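You operate a simulated robot arm through the tools that you are given. There is no shell and no other tool. Be economical: measure what you need, move in short steps, check, and stop when the job is done.

The job below is to be done with a simulated two-armed robot. You get a single attempt, and the scene is never put back.

Task
Strip the sample mould and set the blue banded insert in its cavity.
Fine: free the core latch; draw the tight core out, the mould held steady with the other hand; lock the latch; foam sample in the parts tray. Set down upright: what you pick out. Where these are worked on the way, their far stop is far enough and under half their travel is too little: core latch.
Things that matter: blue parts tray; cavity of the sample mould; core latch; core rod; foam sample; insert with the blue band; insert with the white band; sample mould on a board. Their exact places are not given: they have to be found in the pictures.

The check looks at the end state, three seconds after you hand in, the way a careful person would. Anything else that was tipped, shoved, dropped, spilled or broken makes it a failure.

Robot
Two 6-joint arms with two-finger parallel grippers on one trunk, on a base that drives. Base frame: it is fixed to the floor where the robot stands at the start and does not move with it; the origin is under the middle of the robot, x ahead of it, y to its left, z up; the surface under the hand at the start is at about z = 840. Units: mm, rad, N and s.
The left shoulder is at the start at [60, 187, 1222], the right one opposite. With the tool pointing down near the work surface each hand reaches from about 100 to 600 mm from the robot's upright axis, wherever it stands, measured 20 degrees to its own side. Places, roughly: blue parts tray [500, 400, 800]; cavity of the sample mould [500, -100, 900]; core latch [500, 0, 1000]; core rod [500, -200, 900]. Payload 1.57 kg a hand.
The tool frame of a hand sits at the grasp point between the pads (the TCP): z along the fingers, y along the line on which they close. The tips reach 30 mm beyond it. Largest opening 110 mm; finger width 24, thickness 12; the body of the gripper, 48 by 112 mm, starts 78 mm behind the TCP.
Orientation is that of the tool frame in the base frame, as a unit quaternion [w, x, y, z]. With the fingers straight down and closing along the base's y, the tool's x points along the base's -x, its y along +y and its z along -z.

Tools
- The arms move only by the tool arm_command. It takes "left_deltas", "right_deltas" or both (then of equal length, played together; a hand with none holds still); each is a list of rows, each an object of numbers (a shift or turn left out is 0, a gripper value left out holds the last): "wx", "wy", "wz": the turn, a rotation vector about the tool's x, y, z in rad; "x", "y", "z": the shift along the tool's x, y, z in mm; "hand": the finger opening in mm, from 0 to 110. In form: [{"wx": .., "wy": .., "wz": .., "x": .., "y": .., "z": .., "hand": ..}, ...]. A call has 1 to 12 rows; each row shifts and turns the commanded pose from where the row before left it, along the tool's axes as they then stand. Each row takes 0.2 s and may step no farther than 50 mm and 0.15 rad from the row before; otherwise, or with a gripper value out of range, the whole call is refused. Where a pose cannot be reached the arm comes as near as it can. A force on the tool above 40 N (or 10 N above the force at the start of the call, whichever is more), or a blocked arm, ends the call early, and 0.2 s more pass. The fingers move at their own pace (about 153 mm/s each) and stop on an object; they squeeze with about 39 N. The grip force told is the motor's: it shows also when the fingers shut on nothing. Time passes only in rows, and 0.2 s behind the last, so rows that do not move let the fingers close. The reply holds the time, the measured pose of the TCP, the force on the tool along the base axes, the opening and the grip force, in the units named above and with some noise, with the torque about the TCP (base axes, N m) and any sound that the robot's microphone picked up, and new pictures: "views" is both (left out), scene, wrist or none (wrist: the cameras of the hands that moved).
- Cameras (640 x 400 px; columns grow to the right, rows downward): "scene" is now at [13.4, -5.4, 1757.8]; the picture's right is [-0.07, -1.00, 0.00], its down [-0.79, 0.06, -0.61] and it looks along [0.60, -0.04, -0.80] (base axes); focal length 247 px, centre (320, 200). "left" rides on the left gripper at [70, -16, -141] in its tool frame; the picture's right is [0.23, 0.97, 0.00], its down [-0.86, 0.20, -0.48] and it looks along [-0.47, 0.11, 0.88] (tool axes); focal length 222 px, centre (320, 200). "right" rides on the right gripper at [70, 16, -141] in its tool frame; the picture's right is [-0.23, 0.97, 0.00], its down [-0.86, -0.20, -0.48] and it looks along [-0.47, -0.11, 0.88] (tool axes); focal length 222 px, centre (320, 200).
- lift_body(by): slides the trunk up (or, below 0, down) by that many mm; the arms and the scene camera ride with it, the base frame stays. It gives what a move gives, with no picture.
- drive_base(legs): drives the robot by 1 to 6 legs, each [ahead, left, turn to the left] in mm, mm and rad, along the robot's own axes; the way and the turn of a leg run together, so that a leg with both is an arc; at most 1500 mm and 3.142 rad a leg. The arms and the cameras ride along, it lands a little off, and it stops where it bumps. It gives what a move gives, and a new picture of the scene camera.
- head_to(pan, tilt): turns the head with the scene camera to pan (to the left, within 1.501 rad either way) and tilt (down, from -0.506 to 1.204), counted from straight ahead of the robot. It gives what a move gives, and a new picture of the scene camera.
- locate(camera, pixels): for up to 12 pixels [column, row] of the newest picture of that camera ("zoom" is the newest enlarged one), the place [x, y, z] in the base frame of the surface seen there, good to about 2 mm. The clock stands still meanwhile.
- zoom(camera, box): a new picture of the part [left, top, right, bottom] of that camera's present view, enlarged. The clock stands still meanwhile.
- hand_in(): hands the job in; it is judged then, once.

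Work in short steps. Measure before you move; look again where a grasp or a placing could have gone wrong, and mend it. You have 80 turns and 260 pictures in all, those below and enlarged ones among them. Open the grippers and draw the arms clear of the work before you hand the job in, unless the task says otherwise; then end with one line.

The tools are called after "Call:" by a JSON object that holds its "name" and its "arguments". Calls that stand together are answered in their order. arm_command: Moves the arms, as the interface text tells. Its arguments: {"type":"object","properties":{"left_deltas":{"type":"array","items":{"type":"object","properties":{"wx":{"type":"number"},"wy":{"type":"number"},"wz":{"type":"number"},"x":{"type":"number"},"y":{"type":"number"},"z":{"type":"number"},"hand":{"type":"number"}}}},"right_deltas":{"type":"array","items":{"type":"object","properties":{"wx":{"type":"number"},"wy":{"type":"number"},"wz":{"type":"number"},"x":{"type":"number"},"y":{"type":"number"},"z":{"type":"number"},"hand":{"type":"number"}}}},"views":{"type":"string","enum":["both","scene","wrist","none"]}},"required":[]} The other tools are called the same way: lift_body (by) slides the trunk up or down; drive_base (legs) drives the base; head_to (pan, tilt) turns the head that bears the scene camera; locate (camera, pixels) gives the place of the surface under pixels of a picture; zoom (camera, box) takes an enlarged picture of a part of a camera's view; hand_in () hands the job in.

At the start:

```text
clock: 0.0
left_ee_pos: [407.0, 12.1, 1323.6]
left_tool_rot: [0.001, 0.0, 1.0, 0.0]
left_contact_force: [-0.3, 0.5, -0.5]
left_ft_torque: [-0.01, -0.01, -0.01]
left_grip_width: 110.0
left_grip_force: 0.0
right_ee_pos: [357.5, -272.5, 1351.3]
right_tool_rot: [0.0, 0.0, 1.0, 0.0]
right_contact_force: [-0.1, 0.1, -0.4]
right_ft_torque: [0.02, -0.02, 0.02]
right_grip_width: 110.0
right_grip_force: 0.3
trunk travel left (down, up): [-850.0, 140.0]
robot x, y, heading: [-2.0, -0.9, -0.0]
head pan, tilt: [-0.072, 0.92]
```

scene: 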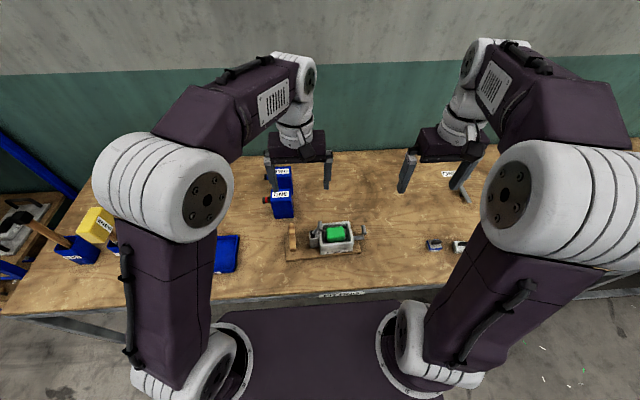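
right: 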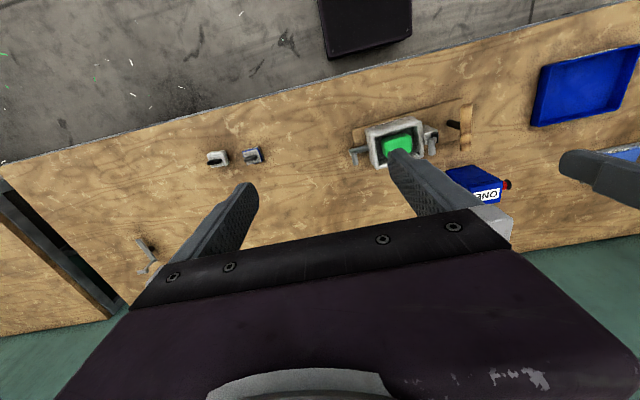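
left: 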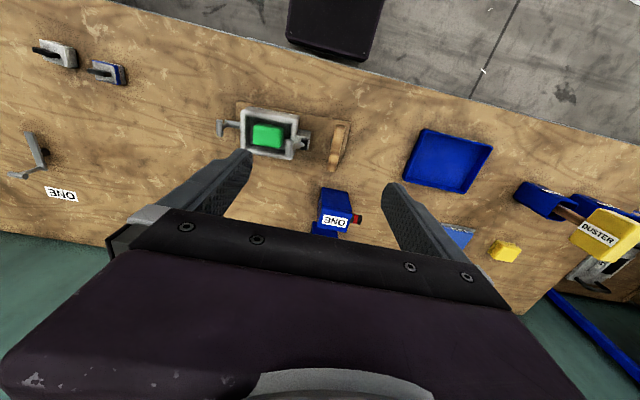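

The mould shows in the scene at about (335,237), inserts at (433,245) and (458,247), and the tray at (227,253). I zoom in on these to understand them.

Call:
{"name": "zoom", "arguments": {"camera": "scene", "box": [270, 200, 390, 275]}}

Call:
{"name": "zoom", "arguments": {"camera": "left", "box": [200, 85, 360, 185]}}

Call:
{"name": "zoom", "arguments": {"camera": "right", "box": [190, 90, 510, 290]}}

Call:
{"name": "locate", "arguments": {"camera": "left", "pixels": [[266, 135], [218, 128], [232, 124], [295, 143], [305, 135], [338, 145], [445, 160], [55, 52], [107, 72], [243, 108], [294, 155], [245, 145]]}}

```text
5.33 times, centred on (330, 238) of scene
```

zoom: 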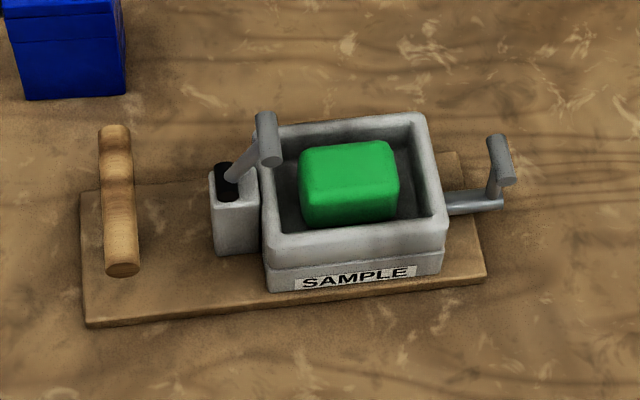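

```text
4.00 times, centred on (280, 135) of left
```

zoom: 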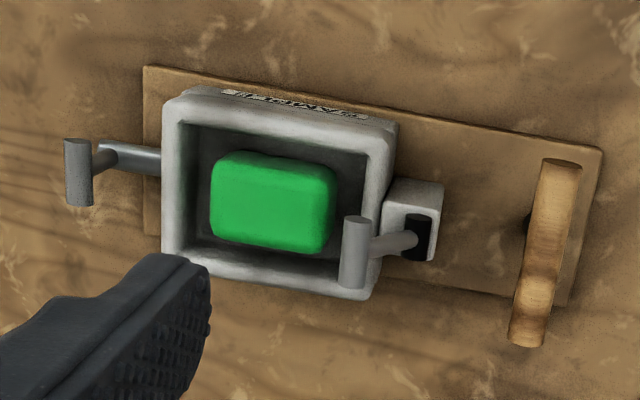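

```text
2.00 times, centred on (350, 190) of right
```

zoom: 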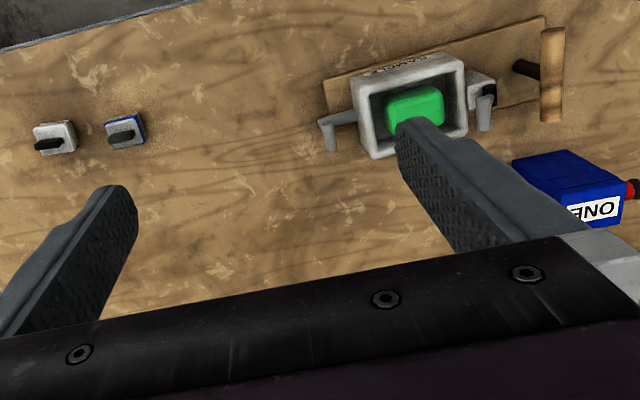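

```text
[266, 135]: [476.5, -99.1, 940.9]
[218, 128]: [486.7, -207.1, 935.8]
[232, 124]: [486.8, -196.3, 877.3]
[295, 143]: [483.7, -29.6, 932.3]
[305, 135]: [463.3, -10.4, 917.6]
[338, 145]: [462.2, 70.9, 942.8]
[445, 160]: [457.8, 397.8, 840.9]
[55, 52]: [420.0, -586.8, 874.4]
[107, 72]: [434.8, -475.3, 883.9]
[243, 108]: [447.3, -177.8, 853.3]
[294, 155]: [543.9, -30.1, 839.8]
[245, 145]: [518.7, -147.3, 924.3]
```

The latch lever is at about (295,143) in the left view, the core rod with its T-handle on the mould's right at (218,128), and the wooden steadying handle at (338,145). I lower the left hand for a closer look.

Call:
{"name": "arm_command", "arguments": {"left_deltas": [{"z": 45, "x": 5}, {"z": 45, "x": 5}, {"z": 45}, {"z": 45}, {"z": 45}, {"z": 25}], "views": "wrist"}}

Call:
{"name": "zoom", "arguments": {"camera": "left", "box": [120, 20, 440, 220]}}

```text
clock: 1.4
left_ee_pos: [397.8, 12.0, 1072.2]
left_tool_rot: [0.001, 0.0, 1.0, 0.0]
left_contact_force: [0.3, 0.5, 0.1]
left_ft_torque: [0.0, 0.01, -0.02]
left_grip_width: 109.9
left_grip_force: 0.1
right_ee_pos: [358.4, -273.5, 1352.8]
right_tool_rot: [0.0, 0.001, 1.0, 0.0]
right_contact_force: [0.7, 0.8, 0.2]
right_ft_torque: [-0.01, 0.03, -0.01]
right_grip_width: 110.2
right_grip_force: 0.1
trunk travel left (down, up): [-850.0, 140.0]
robot x, y, heading: [-0.6, -1.9, -0.001]
head pan, tilt: [-0.072, 0.92]
```

left: 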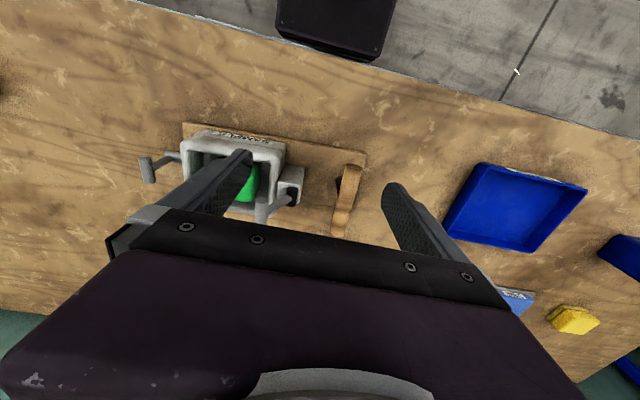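

```text
2.00 times, centred on (280, 120) of left
```

zoom: 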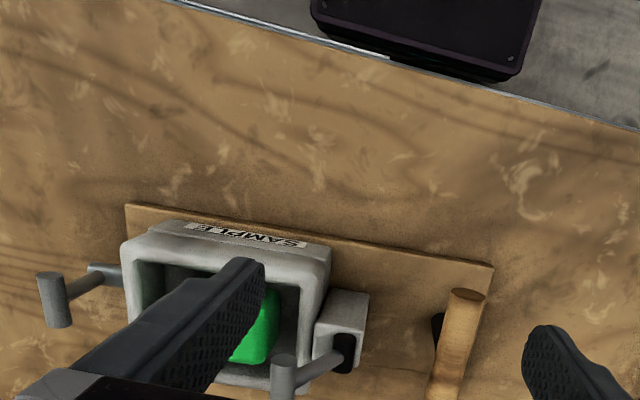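

The left finger hides the latch from here. I draw the hand back toward the robot and take both views.

Call:
{"name": "arm_command", "arguments": {"left_deltas": [{"x": 45, "y": 20}, {"x": 45, "y": 20}, {"x": 20, "y": 20}], "views": "both"}}

Call:
{"name": "zoom", "arguments": {"camera": "left", "box": [80, 100, 400, 300]}}

Call:
{"name": "zoom", "arguments": {"camera": "scene", "box": [290, 205, 386, 265]}}

```text
clock: 2.2
left_ee_pos: [286.5, 73.1, 1074.0]
left_tool_rot: [0.001, 0.002, 1.0, -0.001]
left_contact_force: [0.4, 0.2, -0.3]
left_ft_torque: [0.0, -0.03, -0.05]
left_grip_width: 110.3
left_grip_force: 0.0
right_ee_pos: [358.2, -272.5, 1352.4]
right_tool_rot: [0.0, 0.0, 1.0, 0.0]
right_contact_force: [0.3, 0.6, 0.0]
right_ft_torque: [0.01, -0.02, 0.04]
right_grip_width: 109.9
right_grip_force: 0.1
trunk travel left (down, up): [-850.0, 140.0]
robot x, y, heading: [0.2, 2.4, 0.001]
head pan, tilt: [-0.072, 0.92]
```

scene: 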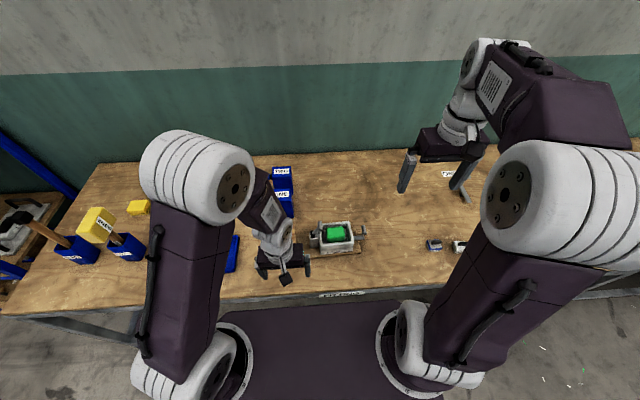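
left: 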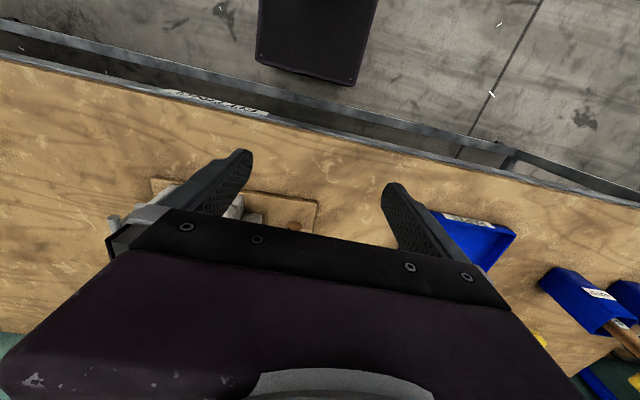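

```text
2.00 times, centred on (240, 200) of left
```

zoom: 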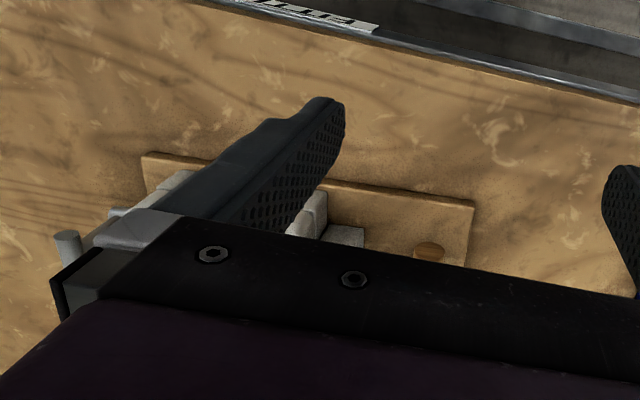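

```text
6.67 times, centred on (338, 235) of scene
```

zoom: 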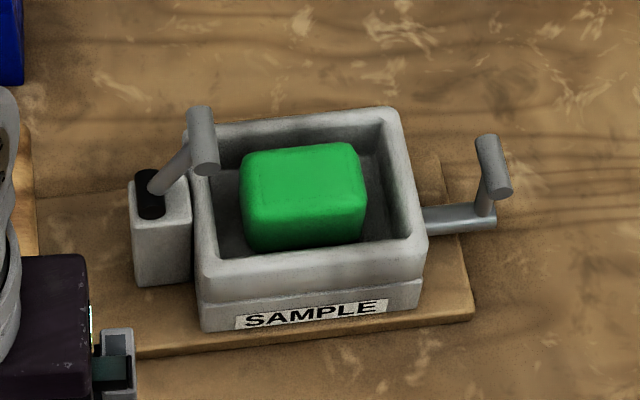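

I measure the lever, rod, block and mould in the enlarged scene picture.

Call:
{"name": "locate", "arguments": {"camera": "zoom", "pixels": [[148, 178], [150, 210], [157, 188], [180, 163], [198, 120], [206, 160], [160, 200], [140, 270], [490, 145], [500, 188], [486, 208], [440, 216]]}}

Call:
{"name": "locate", "arguments": {"camera": "zoom", "pixels": [[200, 270], [205, 245], [415, 245], [385, 110], [195, 140], [300, 165], [345, 148], [250, 160], [300, 225], [225, 230], [390, 170], [215, 150]]}}

```text
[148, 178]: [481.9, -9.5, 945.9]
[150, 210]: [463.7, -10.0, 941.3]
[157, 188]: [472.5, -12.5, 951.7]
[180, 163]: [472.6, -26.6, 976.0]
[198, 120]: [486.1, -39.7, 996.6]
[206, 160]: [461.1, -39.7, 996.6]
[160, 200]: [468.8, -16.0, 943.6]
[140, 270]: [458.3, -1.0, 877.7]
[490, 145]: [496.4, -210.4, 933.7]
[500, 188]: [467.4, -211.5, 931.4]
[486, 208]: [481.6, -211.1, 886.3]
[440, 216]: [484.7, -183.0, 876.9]
```

```text
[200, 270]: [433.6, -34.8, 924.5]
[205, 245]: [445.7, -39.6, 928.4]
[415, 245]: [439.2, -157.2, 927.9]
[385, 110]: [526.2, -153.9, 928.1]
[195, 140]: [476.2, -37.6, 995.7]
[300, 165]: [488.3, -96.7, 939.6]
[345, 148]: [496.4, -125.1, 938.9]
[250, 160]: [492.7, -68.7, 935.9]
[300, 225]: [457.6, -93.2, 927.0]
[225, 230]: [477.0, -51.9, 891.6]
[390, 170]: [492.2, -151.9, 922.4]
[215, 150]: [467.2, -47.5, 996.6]
```

The lever runs from its pivot at about (473,-10,940) to a crossbar at (474,-39,997), leaning over the mould, so it should throw to the left (+y). I close the left hand and bring it above the mould side of the lever.

Call:
{"name": "arm_command", "arguments": {"left_deltas": [{"hand": 0, "x": -37.6, "y": -29}, {"x": -37.6, "y": -29}, {"x": -37.6, "y": -29}, {"x": -37.6, "y": -29}, {"x": -37.6, "y": -29}, {}], "views": "both"}}

Call:
{"name": "zoom", "arguments": {"camera": "left", "box": [240, 60, 480, 210]}}

```text
clock: 3.6
left_ee_pos: [474.0, -71.5, 1074.9]
left_tool_rot: [0.0, 0.001, 1.0, 0.0]
left_contact_force: [0.7, -0.3, 0.8]
left_ft_torque: [-0.03, 0.01, 0.0]
left_grip_width: 0.0
left_grip_force: 21.2
right_ee_pos: [358.1, -272.6, 1353.6]
right_tool_rot: [0.0, 0.0, 1.0, 0.0]
right_contact_force: [-0.5, 0.3, 0.8]
right_ft_torque: [-0.02, 0.01, 0.01]
right_grip_width: 110.0
right_grip_force: 0.0
trunk travel left (down, up): [-850.0, 140.0]
robot x, y, heading: [1.3, -4.4, -0.004]
head pan, tilt: [-0.072, 0.92]
```

scene: 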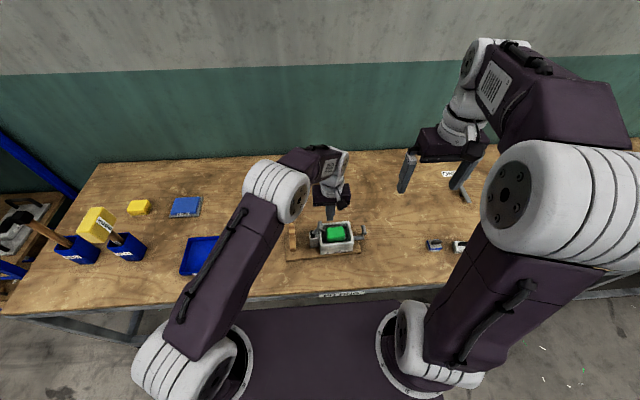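
left: 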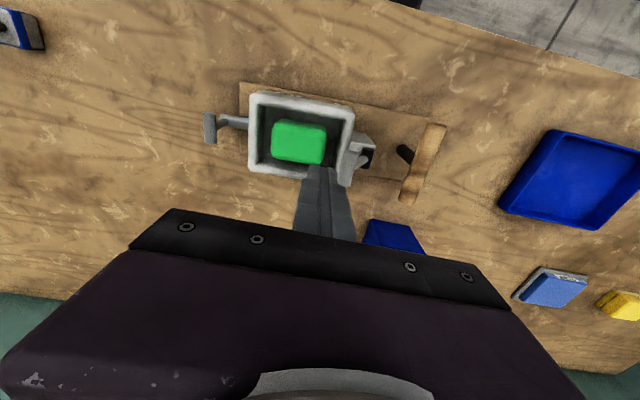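

```text
2.67 times, centred on (360, 135) of left
```

zoom: 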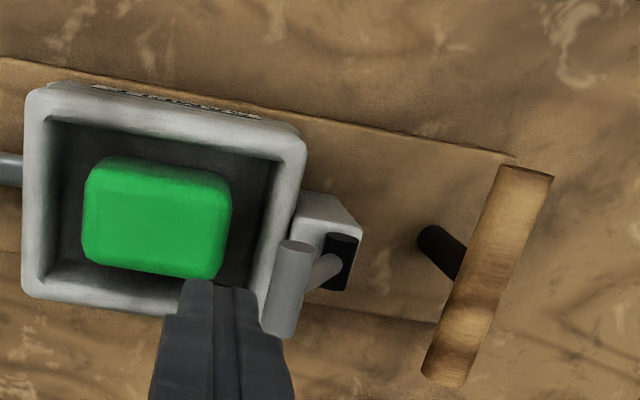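

The fingertip is just on the mould side of the crossbar with room to spare. I measure the wooden handle and lower the hand beside the lever.

Call:
{"name": "locate", "arguments": {"camera": "zoom", "pixels": [[525, 185], [500, 250], [465, 330], [455, 370], [445, 250], [512, 165], [340, 250], [290, 250], [285, 320], [120, 170], [200, 270], [210, 170]]}}

Call:
{"name": "arm_command", "arguments": {"left_deltas": [{"z": 40}, {"z": 32}, {}], "views": "scene"}}

Call:
{"name": "zoom", "arguments": {"camera": "scene", "box": [290, 195, 386, 255]}}

```text
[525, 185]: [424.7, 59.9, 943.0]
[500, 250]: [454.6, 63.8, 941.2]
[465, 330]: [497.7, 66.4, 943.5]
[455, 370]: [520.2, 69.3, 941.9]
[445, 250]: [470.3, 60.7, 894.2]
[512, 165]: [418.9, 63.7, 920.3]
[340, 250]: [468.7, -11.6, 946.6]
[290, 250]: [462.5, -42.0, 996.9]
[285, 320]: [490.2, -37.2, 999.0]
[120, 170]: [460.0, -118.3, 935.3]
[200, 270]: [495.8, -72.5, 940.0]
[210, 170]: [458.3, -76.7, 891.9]
```

```text
clock: 4.4
left_ee_pos: [473.6, -71.3, 1002.1]
left_tool_rot: [0.001, 0.001, 1.0, 0.0]
left_contact_force: [-0.3, 0.2, -0.3]
left_ft_torque: [-0.01, -0.01, 0.0]
left_grip_width: 0.0
left_grip_force: 21.0
right_ee_pos: [356.9, -273.1, 1353.2]
right_tool_rot: [-0.001, 0.0, 1.0, 0.0]
right_contact_force: [-0.8, -0.4, -0.4]
right_ft_torque: [0.01, -0.01, 0.0]
right_grip_width: 110.1
right_grip_force: 0.0
trunk travel left (down, up): [-850.0, 140.0]
robot x, y, heading: [0.3, 0.8, -0.006]
head pan, tilt: [-0.072, 0.92]
```

scene: 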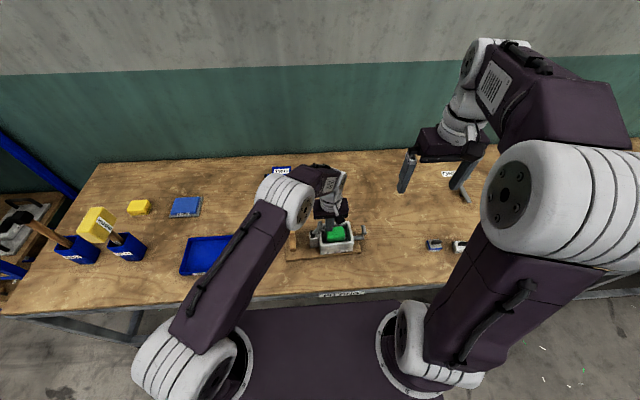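

```text
6.67 times, centred on (338, 225) of scene
```

zoom: 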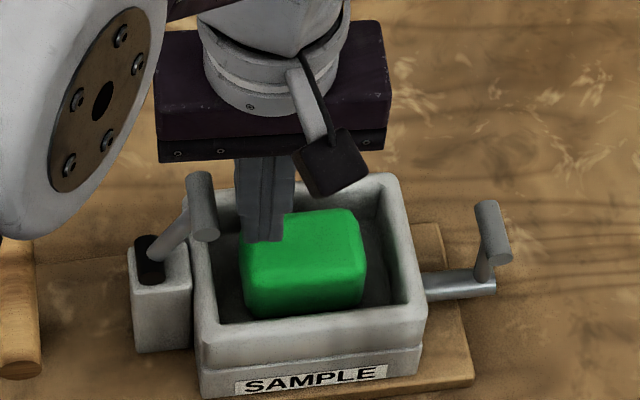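

The finger stands right of the crossbar. I push gently in +y in small steps.

Call:
{"name": "arm_command", "arguments": {"left_deltas": [{"y": 8}, {"y": 7}, {"y": 7}, {"y": 7}, {"y": 7}], "views": "none"}}

Call:
{"name": "zoom", "arguments": {"camera": "scene", "box": [280, 195, 376, 255]}}

```text
clock: 5.6
left_ee_pos: [475.1, -37.8, 1001.8]
left_tool_rot: [0.001, 0.001, 1.0, 0.0]
left_contact_force: [0.0, 0.3, -0.4]
left_ft_torque: [0.0, 0.01, 0.0]
left_grip_width: 0.0
left_grip_force: 22.0
right_ee_pos: [357.8, -273.1, 1352.5]
right_tool_rot: [0.001, 0.0, 1.0, -0.001]
right_contact_force: [0.4, 0.1, 0.7]
right_ft_torque: [0.01, -0.02, 0.01]
right_grip_width: 110.2
right_grip_force: 0.0
trunk travel left (down, up): [-850.0, 140.0]
robot x, y, heading: [-0.9, 0.4, 0.007]
head pan, tilt: [-0.072, 0.92]
```

```text
6.67 times, centred on (328, 225) of scene
```

zoom: 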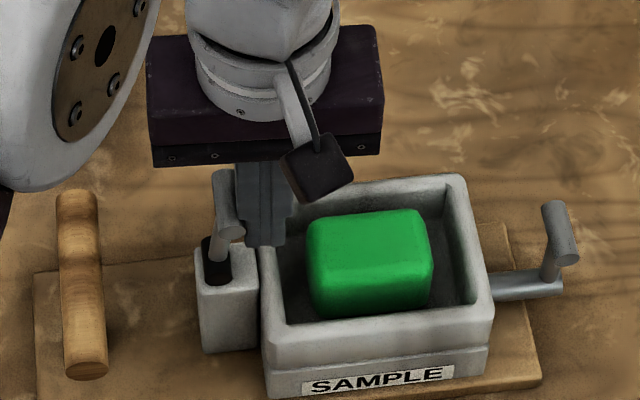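

The lever swings freely with the push. I go on toward its far stop, watching the force.

Call:
{"name": "arm_command", "arguments": {"left_deltas": [{"y": 8}, {"y": 8}, {"y": 8}, {"y": 8}, {"y": 6}], "views": "none"}}

Call:
{"name": "zoom", "arguments": {"camera": "scene", "box": [280, 195, 376, 255]}}

```text
clock: 6.8
left_ee_pos: [474.9, -2.3, 1003.6]
left_tool_rot: [0.003, 0.002, 1.0, 0.001]
left_contact_force: [0.6, -11.8, 11.8]
left_ft_torque: [-0.31, -0.04, -0.03]
left_grip_width: 0.0
left_grip_force: 21.1
right_ee_pos: [357.5, -277.1, 1351.7]
right_tool_rot: [-0.001, 0.0, 1.0, 0.001]
right_contact_force: [-0.4, 0.3, 0.7]
right_ft_torque: [0.01, -0.01, -0.01]
right_grip_width: 110.1
right_grip_force: 0.0
trunk travel left (down, up): [-850.0, 140.0]
robot x, y, heading: [1.9, -1.5, -0.001]
head pan, tilt: [-0.072, 0.92]
```

```text
6.67 times, centred on (328, 225) of scene
```

zoom: 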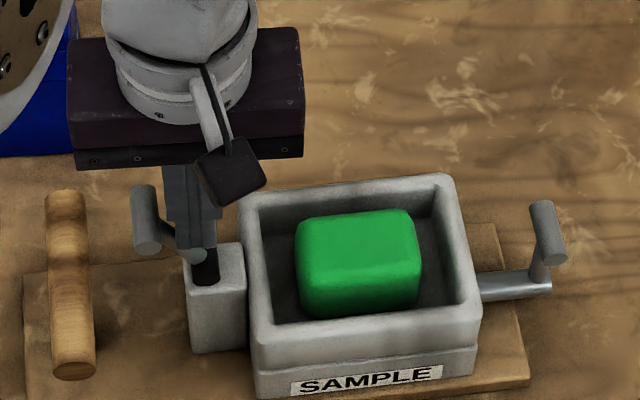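

A 12 N force built up, so the lever looks to be at its far stop. I measure where the lever lies now.

Call:
{"name": "locate", "arguments": {"camera": "zoom", "pixels": [[147, 240], [142, 205], [530, 220], [175, 240], [240, 290], [70, 230], [68, 300], [75, 370]]}}

Call:
{"name": "arm_command", "arguments": {"left_deltas": [{"y": -6}, {"y": -9}, {"z": -40}, {"z": -45}], "views": "none"}}

Call:
{"name": "zoom", "arguments": {"camera": "scene", "box": [280, 195, 376, 255]}}

```text
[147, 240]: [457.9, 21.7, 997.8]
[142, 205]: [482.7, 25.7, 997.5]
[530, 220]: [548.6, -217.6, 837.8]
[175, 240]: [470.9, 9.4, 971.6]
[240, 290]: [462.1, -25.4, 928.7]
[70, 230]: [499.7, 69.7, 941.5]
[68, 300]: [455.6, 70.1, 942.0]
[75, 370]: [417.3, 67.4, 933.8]
```

```text
clock: 7.8
left_ee_pos: [472.9, -11.8, 1087.0]
left_tool_rot: [0.001, 0.001, 1.0, 0.001]
left_contact_force: [0.1, 0.1, 0.1]
left_ft_torque: [0.0, 0.0, -0.01]
left_grip_width: 0.0
left_grip_force: 21.3
right_ee_pos: [356.4, -272.6, 1352.9]
right_tool_rot: [0.0, 0.001, 1.0, 0.0]
right_contact_force: [1.0, -0.1, 0.2]
right_ft_torque: [0.01, -0.02, -0.01]
right_grip_width: 109.9
right_grip_force: 0.0
trunk travel left (down, up): [-850.0, 140.0]
robot x, y, heading: [-1.6, -1.3, -0.002]
head pan, tilt: [-0.072, 0.92]
```

```text
6.67 times, centred on (328, 225) of scene
```

zoom: 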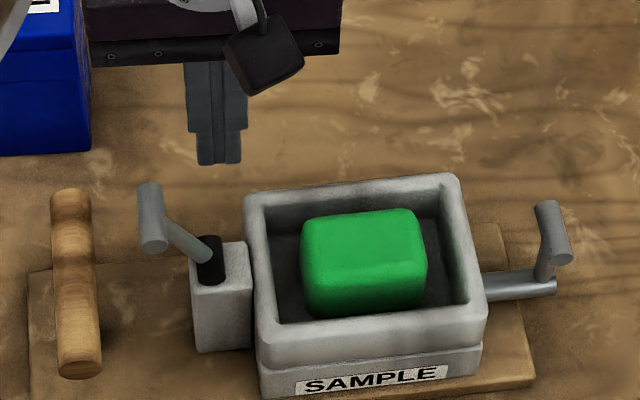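

The lever is now at y≈+22, mirrored from its start, so the latch is free. I bring the left hand over the wooden handle at (437,67), opened to 44 mm.

Call:
{"name": "arm_command", "arguments": {"left_deltas": [{"hand": 44, "x": 18, "y": 40}, {"x": 18, "y": 39}, {"z": 30}, {"z": 30}, {"z": 30}, {}], "views": "wrist"}}

Call:
{"name": "zoom", "arguments": {"camera": "scene", "box": [260, 195, 356, 255]}}

Call:
{"name": "zoom", "arguments": {"camera": "left", "box": [200, 90, 440, 240]}}

```text
clock: 9.2
left_ee_pos: [439.4, 64.8, 995.8]
left_tool_rot: [0.001, 0.001, 1.0, -0.001]
left_contact_force: [-1.0, 0.8, 0.6]
left_ft_torque: [-0.03, 0.01, -0.03]
left_grip_width: 43.8
left_grip_force: 0.0
right_ee_pos: [358.8, -273.6, 1352.4]
right_tool_rot: [-0.001, 0.0, 1.0, 0.0]
right_contact_force: [0.1, -0.2, -0.5]
right_ft_torque: [0.04, 0.01, 0.03]
right_grip_width: 110.2
right_grip_force: 0.1
trunk travel left (down, up): [-850.0, 140.0]
robot x, y, heading: [-0.9, 1.1, -0.002]
head pan, tilt: [-0.072, 0.92]
```

left: 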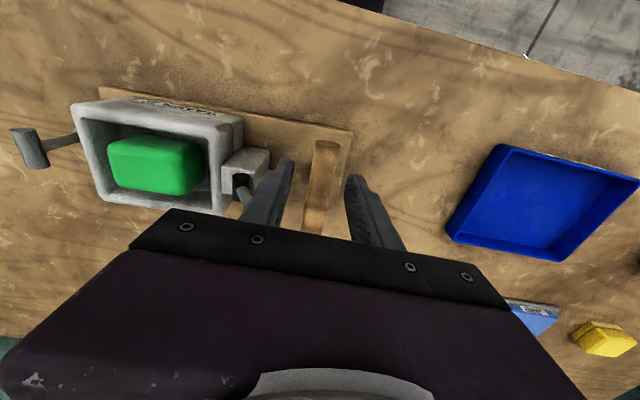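

```text
6.67 times, centred on (308, 225) of scene
```

zoom: 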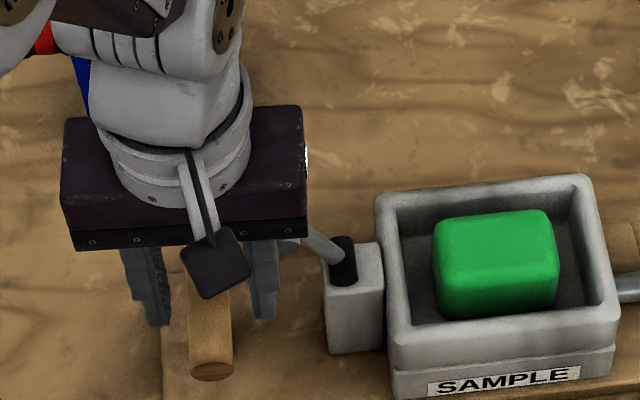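

```text
2.67 times, centred on (320, 165) of left
```

zoom: 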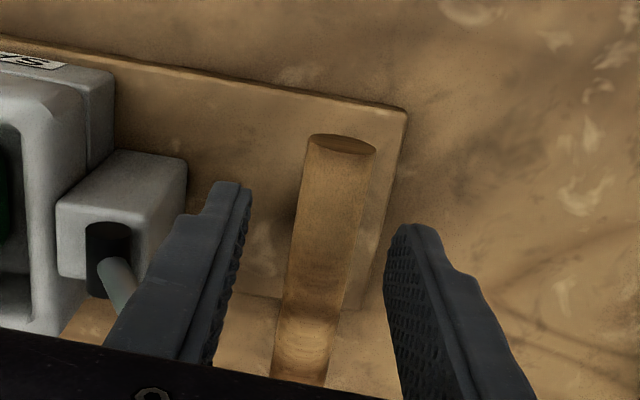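

The handle lies midway between the fingers. I lower to grip height and close on it, while bringing the right hand toward the core T-handle.

Call:
{"name": "arm_command", "arguments": {"left_deltas": [{"z": 30}, {"z": 30}, {"hand": 0}, {"hand": 0}, {"hand": 0}, {"hand": 0}], "right_deltas": [{"x": -24, "y": 12, "z": 30, "hand": 44}, {"x": -24, "y": 12, "z": 30}, {"x": -24, "y": 12, "z": 30}, {"x": -24, "y": 12, "z": 30}, {"x": -24, "y": 12, "z": 30}, {"z": 45}], "views": "both"}}

Call:
{"name": "zoom", "arguments": {"camera": "scene", "box": [270, 195, 398, 275]}}

```text
clock: 10.6
left_ee_pos: [440.0, 64.8, 936.6]
left_tool_rot: [0.002, 0.001, 1.0, -0.001]
left_contact_force: [4.2, 1.5, -0.1]
left_ft_torque: [0.06, -0.05, 0.8]
left_grip_width: 24.8
left_grip_force: 36.1
right_ee_pos: [480.5, -212.8, 1156.6]
right_tool_rot: [-0.001, 0.0, 1.0, 0.0]
right_contact_force: [-0.7, -1.0, 0.1]
right_ft_torque: [-0.02, -0.01, 0.01]
right_grip_width: 43.9
right_grip_force: 0.2
trunk travel left (down, up): [-850.0, 140.0]
robot x, y, heading: [-3.4, -2.0, 0.003]
head pan, tilt: [-0.072, 0.92]
```

scene: 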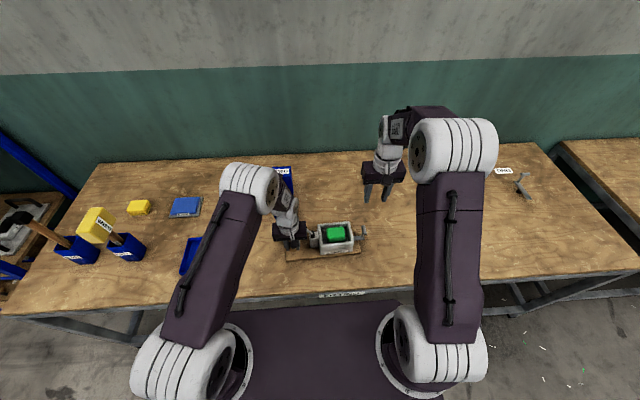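
right: 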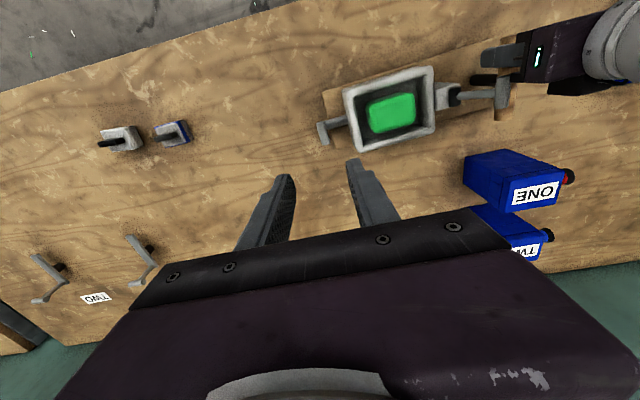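
left: 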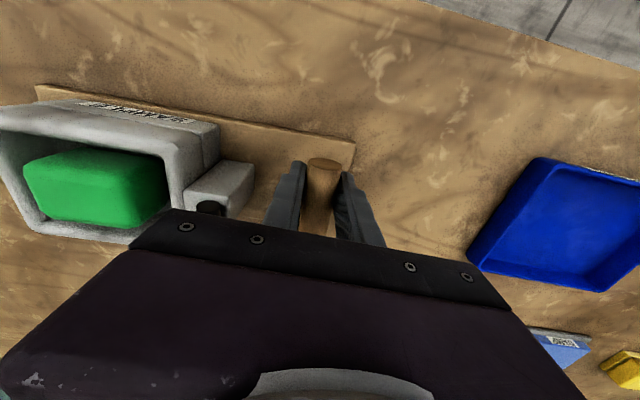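

```text
5.00 times, centred on (334, 235) of scene
```

zoom: 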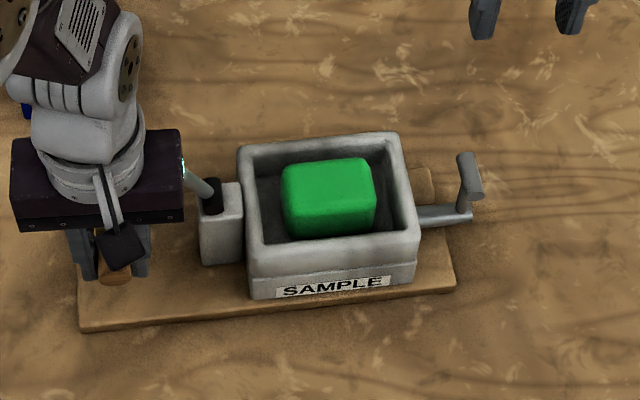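

The left hand holds the wooden handle (24.8 mm, 36 N). I remeasure the T-handle on the core before lowering the right hand.

Call:
{"name": "locate", "arguments": {"camera": "zoom", "pixels": [[466, 165], [474, 190], [461, 205], [450, 215], [415, 235], [235, 215]]}}

Call:
{"name": "arm_command", "arguments": {"right_deltas": [{"z": 45}, {"z": 45}, {"z": 45}, {"z": 30}], "views": "wrist"}}

Call:
{"name": "zoom", "arguments": {"camera": "scene", "box": [290, 195, 418, 275]}}

Call:
{"name": "zoom", "arguments": {"camera": "right", "box": [200, 100, 440, 250]}}

```text
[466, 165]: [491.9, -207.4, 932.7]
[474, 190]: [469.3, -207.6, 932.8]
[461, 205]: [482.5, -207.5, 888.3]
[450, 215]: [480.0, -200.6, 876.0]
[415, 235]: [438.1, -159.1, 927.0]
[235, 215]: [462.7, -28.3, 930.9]
```

```text
clock: 11.6
left_ee_pos: [439.8, 64.9, 936.6]
left_tool_rot: [0.0, 0.001, 1.0, 0.0]
left_contact_force: [1.0, 2.8, 0.3]
left_ft_torque: [0.12, -0.17, 0.65]
left_grip_width: 24.7
left_grip_force: 36.4
right_ee_pos: [479.1, -213.7, 992.3]
right_tool_rot: [-0.001, -0.001, 1.0, 0.001]
right_contact_force: [-0.5, 0.0, 0.4]
right_ft_torque: [0.01, 0.01, 0.01]
right_grip_width: 44.0
right_grip_force: 0.0
trunk travel left (down, up): [-850.0, 140.0]
robot x, y, heading: [-1.0, -3.3, -0.001]
head pan, tilt: [-0.072, 0.92]
```

right: 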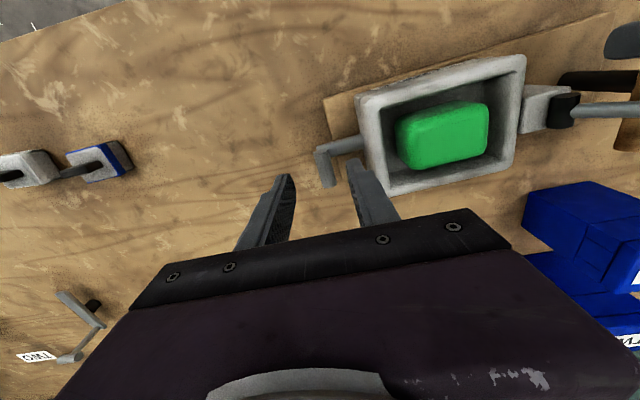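

```text
5.00 times, centred on (354, 235) of scene
```

zoom: 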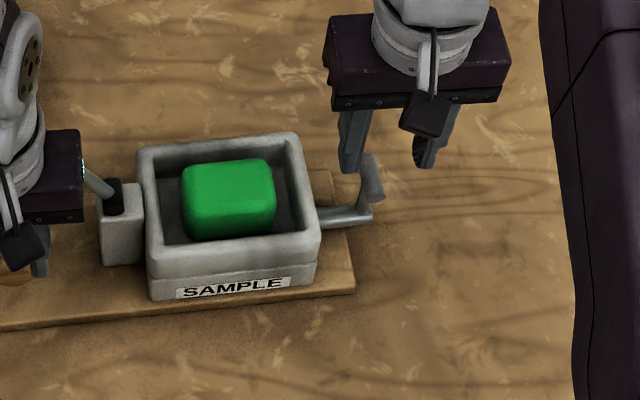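

```text
2.67 times, centred on (320, 175) of right
```

zoom: 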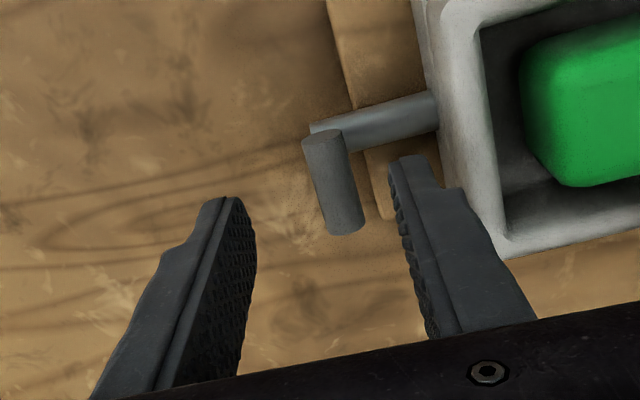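

The T-handle is at y≈-208; I shift the right hand 5 mm toward it, lower to z≈921 and close.

Call:
{"name": "arm_command", "arguments": {"right_deltas": [{"y": 5, "z": 25}, {"z": 25}, {"z": 21}, {"hand": 0}, {"hand": 0}, {"hand": 0}], "views": "wrist"}}

Call:
{"name": "zoom", "arguments": {"camera": "scene", "box": [290, 195, 418, 275]}}

```text
clock: 13.0
left_ee_pos: [439.7, 65.4, 936.3]
left_tool_rot: [0.0, 0.0, 1.0, 0.0]
left_contact_force: [3.4, 24.9, -0.7]
left_ft_torque: [0.09, -0.48, 0.95]
left_grip_width: 24.7
left_grip_force: 35.9
right_ee_pos: [479.0, -208.6, 921.6]
right_tool_rot: [0.0, -0.001, 1.0, 0.0]
right_contact_force: [-1.0, -24.9, 0.4]
right_ft_torque: [0.17, -0.28, 0.75]
right_grip_width: 15.1
right_grip_force: 31.1
trunk travel left (down, up): [-850.0, 140.0]
robot x, y, heading: [-3.3, 0.7, 0.005]
head pan, tilt: [-0.072, 0.92]
```

right: 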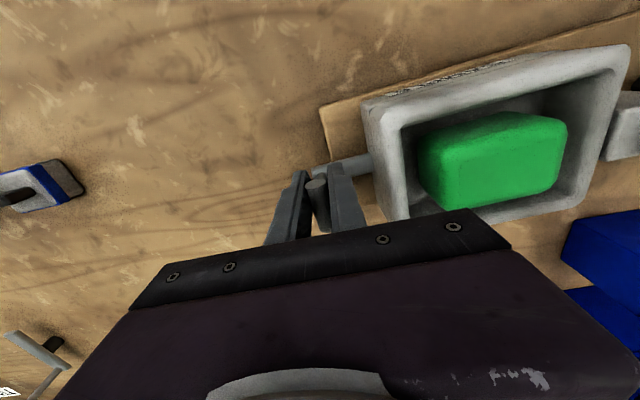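

```text
5.00 times, centred on (354, 235) of scene
```

zoom: 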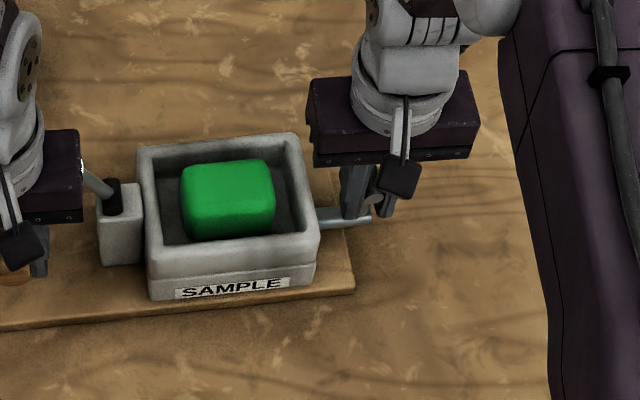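

The core is gripped (15 mm wide) with about 25 N of pre-load along y between the hands. I pull in -y in small steps, the left hand holding.

Call:
{"name": "arm_command", "arguments": {"right_deltas": [{"y": -4}, {"y": -4}, {"y": -4}, {"y": -4}], "views": "none"}}

Call:
{"name": "zoom", "arguments": {"camera": "scene", "box": [290, 195, 418, 275]}}

```text
clock: 14.0
left_ee_pos: [440.2, 64.5, 936.0]
left_tool_rot: [0.002, 0.001, 1.0, -0.001]
left_contact_force: [7.9, -11.3, -0.2]
left_ft_torque: [-0.14, -0.94, 0.8]
left_grip_width: 24.5
left_grip_force: 36.7
right_ee_pos: [478.3, -225.6, 920.7]
right_tool_rot: [-0.002, 0.001, 1.0, 0.0]
right_contact_force: [-5.8, 7.3, 4.1]
right_ft_torque: [-0.09, 0.88, 0.74]
right_grip_width: 15.1
right_grip_force: 30.9
trunk travel left (down, up): [-850.0, 140.0]
robot x, y, heading: [-1.8, 0.6, 0.003]
head pan, tilt: [-0.072, 0.92]
```

```text
5.00 times, centred on (354, 235) of scene
```

zoom: 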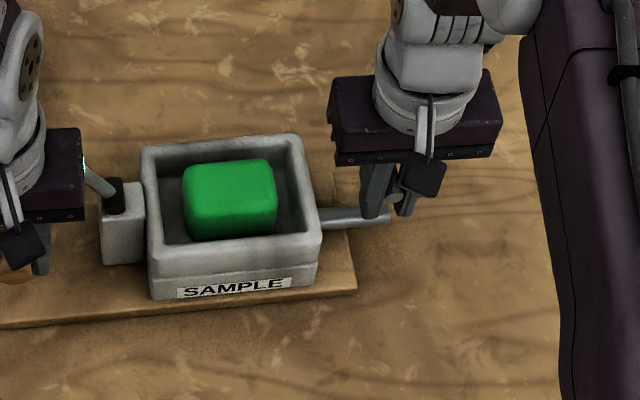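

The core moved out 16 mm with low force; a small sideways load suggests the axis runs slightly toward -x. I go on with a slight correction.

Call:
{"name": "arm_command", "arguments": {"right_deltas": [{"y": -6, "x": 0.6}, {"y": -6, "x": 0.4}, {"y": -6, "x": 0.4}, {"y": -6, "x": 0.4}, {"y": -6, "x": 0.4}, {"y": -6, "x": 0.4}], "views": "none"}}

Call:
{"name": "zoom", "arguments": {"camera": "scene", "box": [290, 195, 418, 275]}}

```text
clock: 15.4
left_ee_pos: [438.9, 66.2, 936.0]
left_tool_rot: [0.0, 0.001, 1.0, 0.0]
left_contact_force: [5.2, -4.8, 0.0]
left_ft_torque: [-0.08, -0.26, 0.66]
left_grip_width: 24.4
left_grip_force: 36.7
right_ee_pos: [476.1, -260.8, 921.0]
right_tool_rot: [0.0, 0.0, 1.0, 0.0]
right_contact_force: [-3.2, 5.2, -0.5]
right_ft_torque: [-0.02, -0.32, 0.67]
right_grip_width: 14.8
right_grip_force: 30.8
trunk travel left (down, up): [-850.0, 140.0]
robot x, y, heading: [-1.0, 2.4, 0.001]
head pan, tilt: [-0.072, 0.92]
```

```text
5.00 times, centred on (354, 235) of scene
```

zoom: 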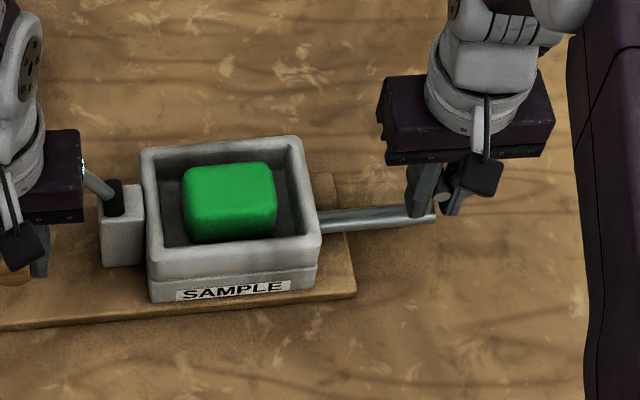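

The core slides smoothly at 5 N. I draw another 60 mm.

Call:
{"name": "arm_command", "arguments": {"right_deltas": [{"y": -7, "x": 0.6}, {"y": -7, "x": 0.4}, {"y": -7, "x": 0.4}, {"y": -7, "x": 0.4}, {"y": -7, "x": 0.4}, {"y": -7, "x": 0.4}, {"y": -7, "x": 0.4}, {"y": -7, "x": 0.4}], "views": "none"}}

Call:
{"name": "zoom", "arguments": {"camera": "scene", "box": [290, 195, 418, 275]}}

```text
clock: 16.6
left_ee_pos: [441.4, 61.7, 937.0]
left_tool_rot: [0.004, 0.0, 1.0, -0.003]
left_contact_force: [3.0, -5.4, -0.5]
left_ft_torque: [-0.02, 0.29, 0.81]
left_grip_width: 23.8
left_grip_force: 35.8
right_ee_pos: [473.3, -290.1, 921.5]
right_tool_rot: [-0.004, 0.0, 1.0, 0.001]
right_contact_force: [-2.4, 5.3, 0.8]
right_ft_torque: [-0.03, -0.49, 0.32]
right_grip_width: 14.2
right_grip_force: 30.8
trunk travel left (down, up): [-850.0, 140.0]
robot x, y, heading: [-3.7, 0.6, 0.006]
head pan, tilt: [-0.072, 0.92]
stopped in row 5 (right hand): the force on the tool passed its limit at 46 N (the readings are from after the stop); the commanded pose is now the measured one
```

```text
5.00 times, centred on (354, 235) of scene
```

zoom: 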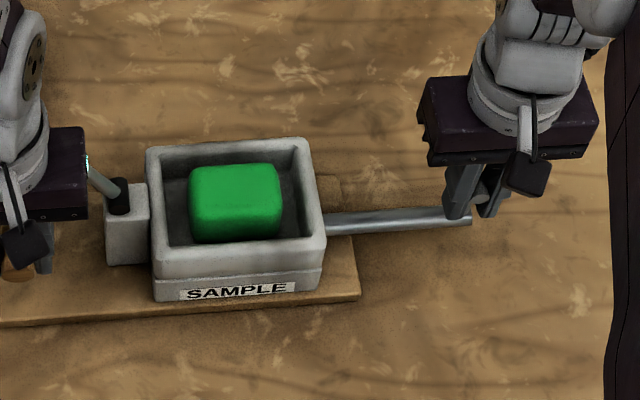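

The pull stopped at 46 N after about 80 mm, possibly a stop or binding. I look closely at the cavity before pulling again.

Call:
{"name": "zoom", "arguments": {"camera": "scene", "box": [310, 215, 374, 255]}}

Call:
{"name": "zoom", "arguments": {"camera": "left", "box": [0, 60, 240, 210]}}

Call:
{"name": "zoom", "arguments": {"camera": "right", "box": [280, 20, 600, 220]}}

```text
10.00 times, centred on (342, 235) of scene
```

zoom: 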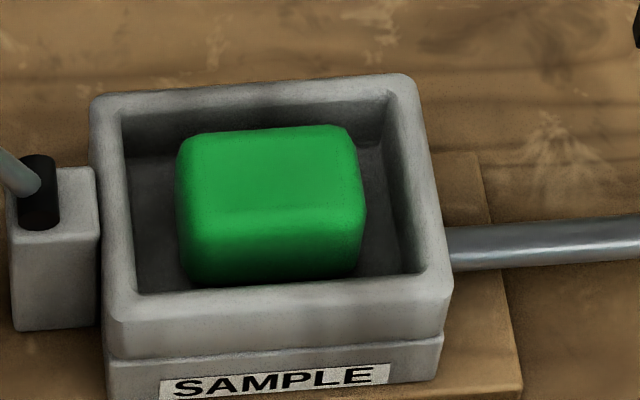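

```text
2.67 times, centred on (120, 135) of left
```

zoom: 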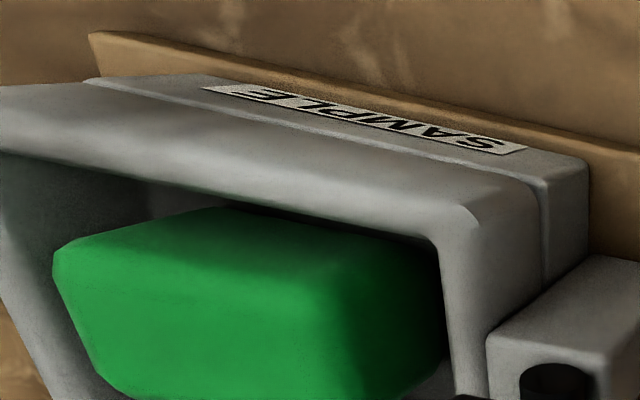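

```text
2.00 times, centred on (440, 120) of right
```

zoom: 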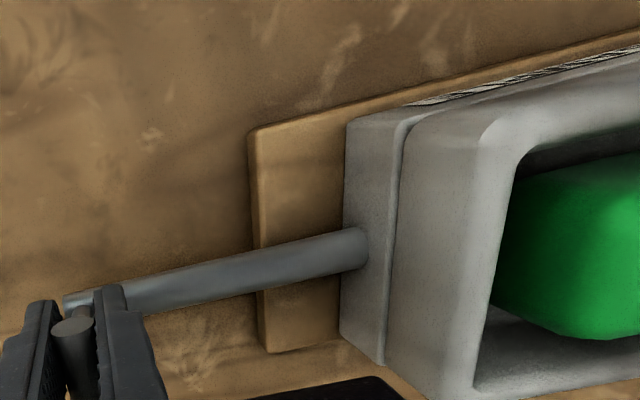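

No rod shows in the gap between sample and wall. I test with one gentle further pull.

Call:
{"name": "arm_command", "arguments": {"right_deltas": [{"y": -3}, {"y": -3}, {}], "views": "none"}}

Call:
{"name": "zoom", "arguments": {"camera": "scene", "box": [290, 195, 418, 275]}}

```text
clock: 17.2
left_ee_pos: [443.1, 60.1, 937.7]
left_tool_rot: [0.007, 0.002, 1.0, -0.005]
left_contact_force: [1.8, -2.7, 1.1]
left_ft_torque: [-0.02, 0.2, 0.45]
left_grip_width: 23.8
left_grip_force: 35.7
right_ee_pos: [472.7, -291.7, 920.3]
right_tool_rot: [-0.006, 0.0, 1.0, 0.004]
right_contact_force: [-1.7, 6.4, 2.3]
right_ft_torque: [-0.04, -0.34, 0.09]
right_grip_width: 14.3
right_grip_force: 30.3
trunk travel left (down, up): [-850.0, 140.0]
robot x, y, heading: [2.0, -1.7, 0.001]
head pan, tilt: [-0.072, 0.92]
stopped in row 3 (right hand): the force on the tool passed its limit at 42 N (the readings are from after the stop); the commanded pose is now the measured one
```

```text
5.00 times, centred on (354, 235) of scene
```

zoom: 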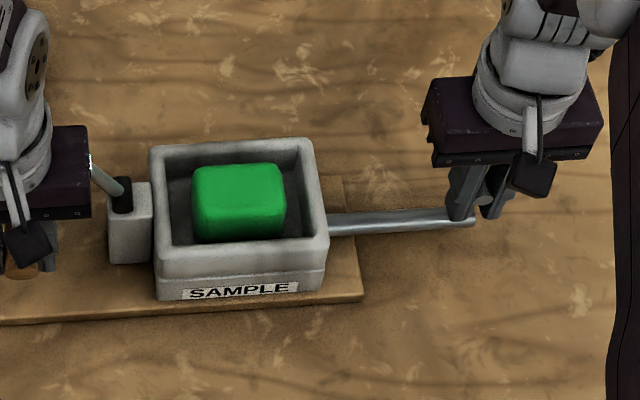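

The core holds at a firm stop: it is fully drawn. I release it and lift the right hand clear, while the left eases the board back a few mm.

Call:
{"name": "arm_command", "arguments": {"right_deltas": [{"hand": 44}, {"hand": 44}, {"z": -30}, {"z": -45}, {"z": -45, "y": -20}, {"z": -45, "y": -30}], "left_deltas": [{}, {}, {"y": 2}, {"y": 2}, {}, {}], "views": "none"}}

Call:
{"name": "arm_command", "arguments": {"left_deltas": [{"hand": 44}, {"hand": 44}, {"z": -40}, {"z": -45}, {"z": -45}, {"z": -20}], "views": "scene"}}

Call:
{"name": "zoom", "arguments": {"camera": "scene", "box": [270, 195, 398, 275]}}

```text
refused: row 6 steps farther than a row can; nothing moved
```

```text
clock: 18.6
left_ee_pos: [439.2, 61.9, 1088.5]
left_tool_rot: [0.007, 0.002, 1.0, -0.004]
left_contact_force: [0.6, 0.9, -1.0]
left_ft_torque: [0.01, 0.01, 0.01]
left_grip_width: 44.0
left_grip_force: 0.0
right_ee_pos: [471.0, -291.4, 920.1]
right_tool_rot: [-0.005, 0.0, 1.0, 0.004]
right_contact_force: [-0.1, 4.6, 4.2]
right_ft_torque: [0.03, -0.12, 0.05]
right_grip_width: 14.4
right_grip_force: 30.7
trunk travel left (down, up): [-850.0, 140.0]
robot x, y, heading: [-0.3, -2.3, -0.002]
head pan, tilt: [-0.072, 0.92]
```

scene: 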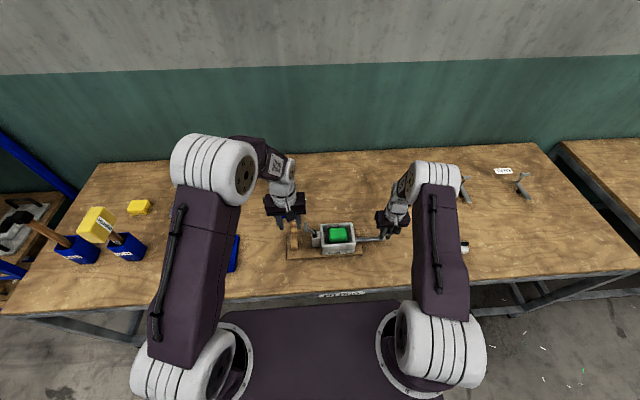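

```text
5.00 times, centred on (334, 235) of scene
```

zoom: 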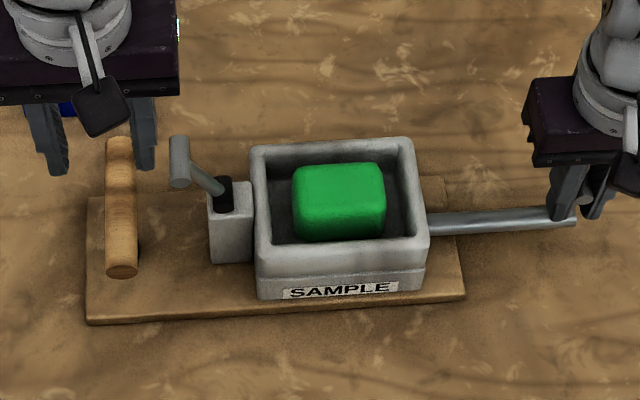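

The right release call was refused for step size; the left hand is already clear. I release the core with smaller steps now.

Call:
{"name": "arm_command", "arguments": {"right_deltas": [{"hand": 44}, {"hand": 44}, {"z": -30}, {"z": -45}, {"z": -45}, {"z": -45}, {"z": -30}], "left_deltas": [{"hand": 0}, {}, {"x": -17}, {"x": -17}, {}, {}, {}], "views": "none"}}

Call:
{"name": "zoom", "arguments": {"camera": "scene", "box": [270, 195, 398, 275]}}

```text
clock: 20.2
left_ee_pos: [473.6, 61.1, 1088.6]
left_tool_rot: [0.007, 0.002, 1.0, -0.004]
left_contact_force: [0.2, 0.3, -0.8]
left_ft_torque: [-0.02, 0.01, -0.01]
left_grip_width: 0.0
left_grip_force: 21.3
right_ee_pos: [472.4, -295.6, 1115.4]
right_tool_rot: [-0.005, 0.0, 1.0, 0.003]
right_contact_force: [0.1, 0.7, -0.6]
right_ft_torque: [0.0, 0.02, 0.01]
right_grip_width: 44.2
right_grip_force: 0.1
trunk travel left (down, up): [-850.0, 140.0]
robot x, y, heading: [1.1, -2.2, 0.001]
head pan, tilt: [-0.072, 0.92]
```

```text
5.00 times, centred on (334, 235) of scene
```

zoom: 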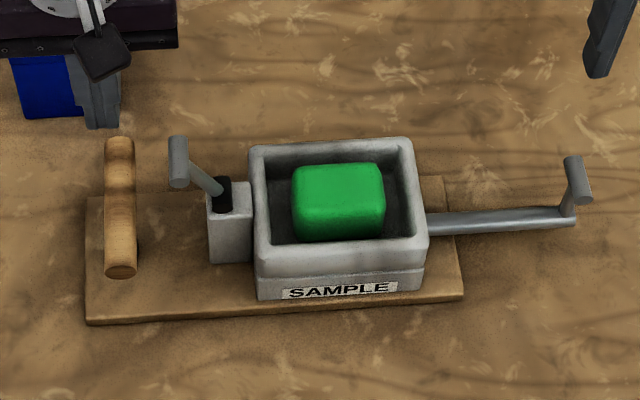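

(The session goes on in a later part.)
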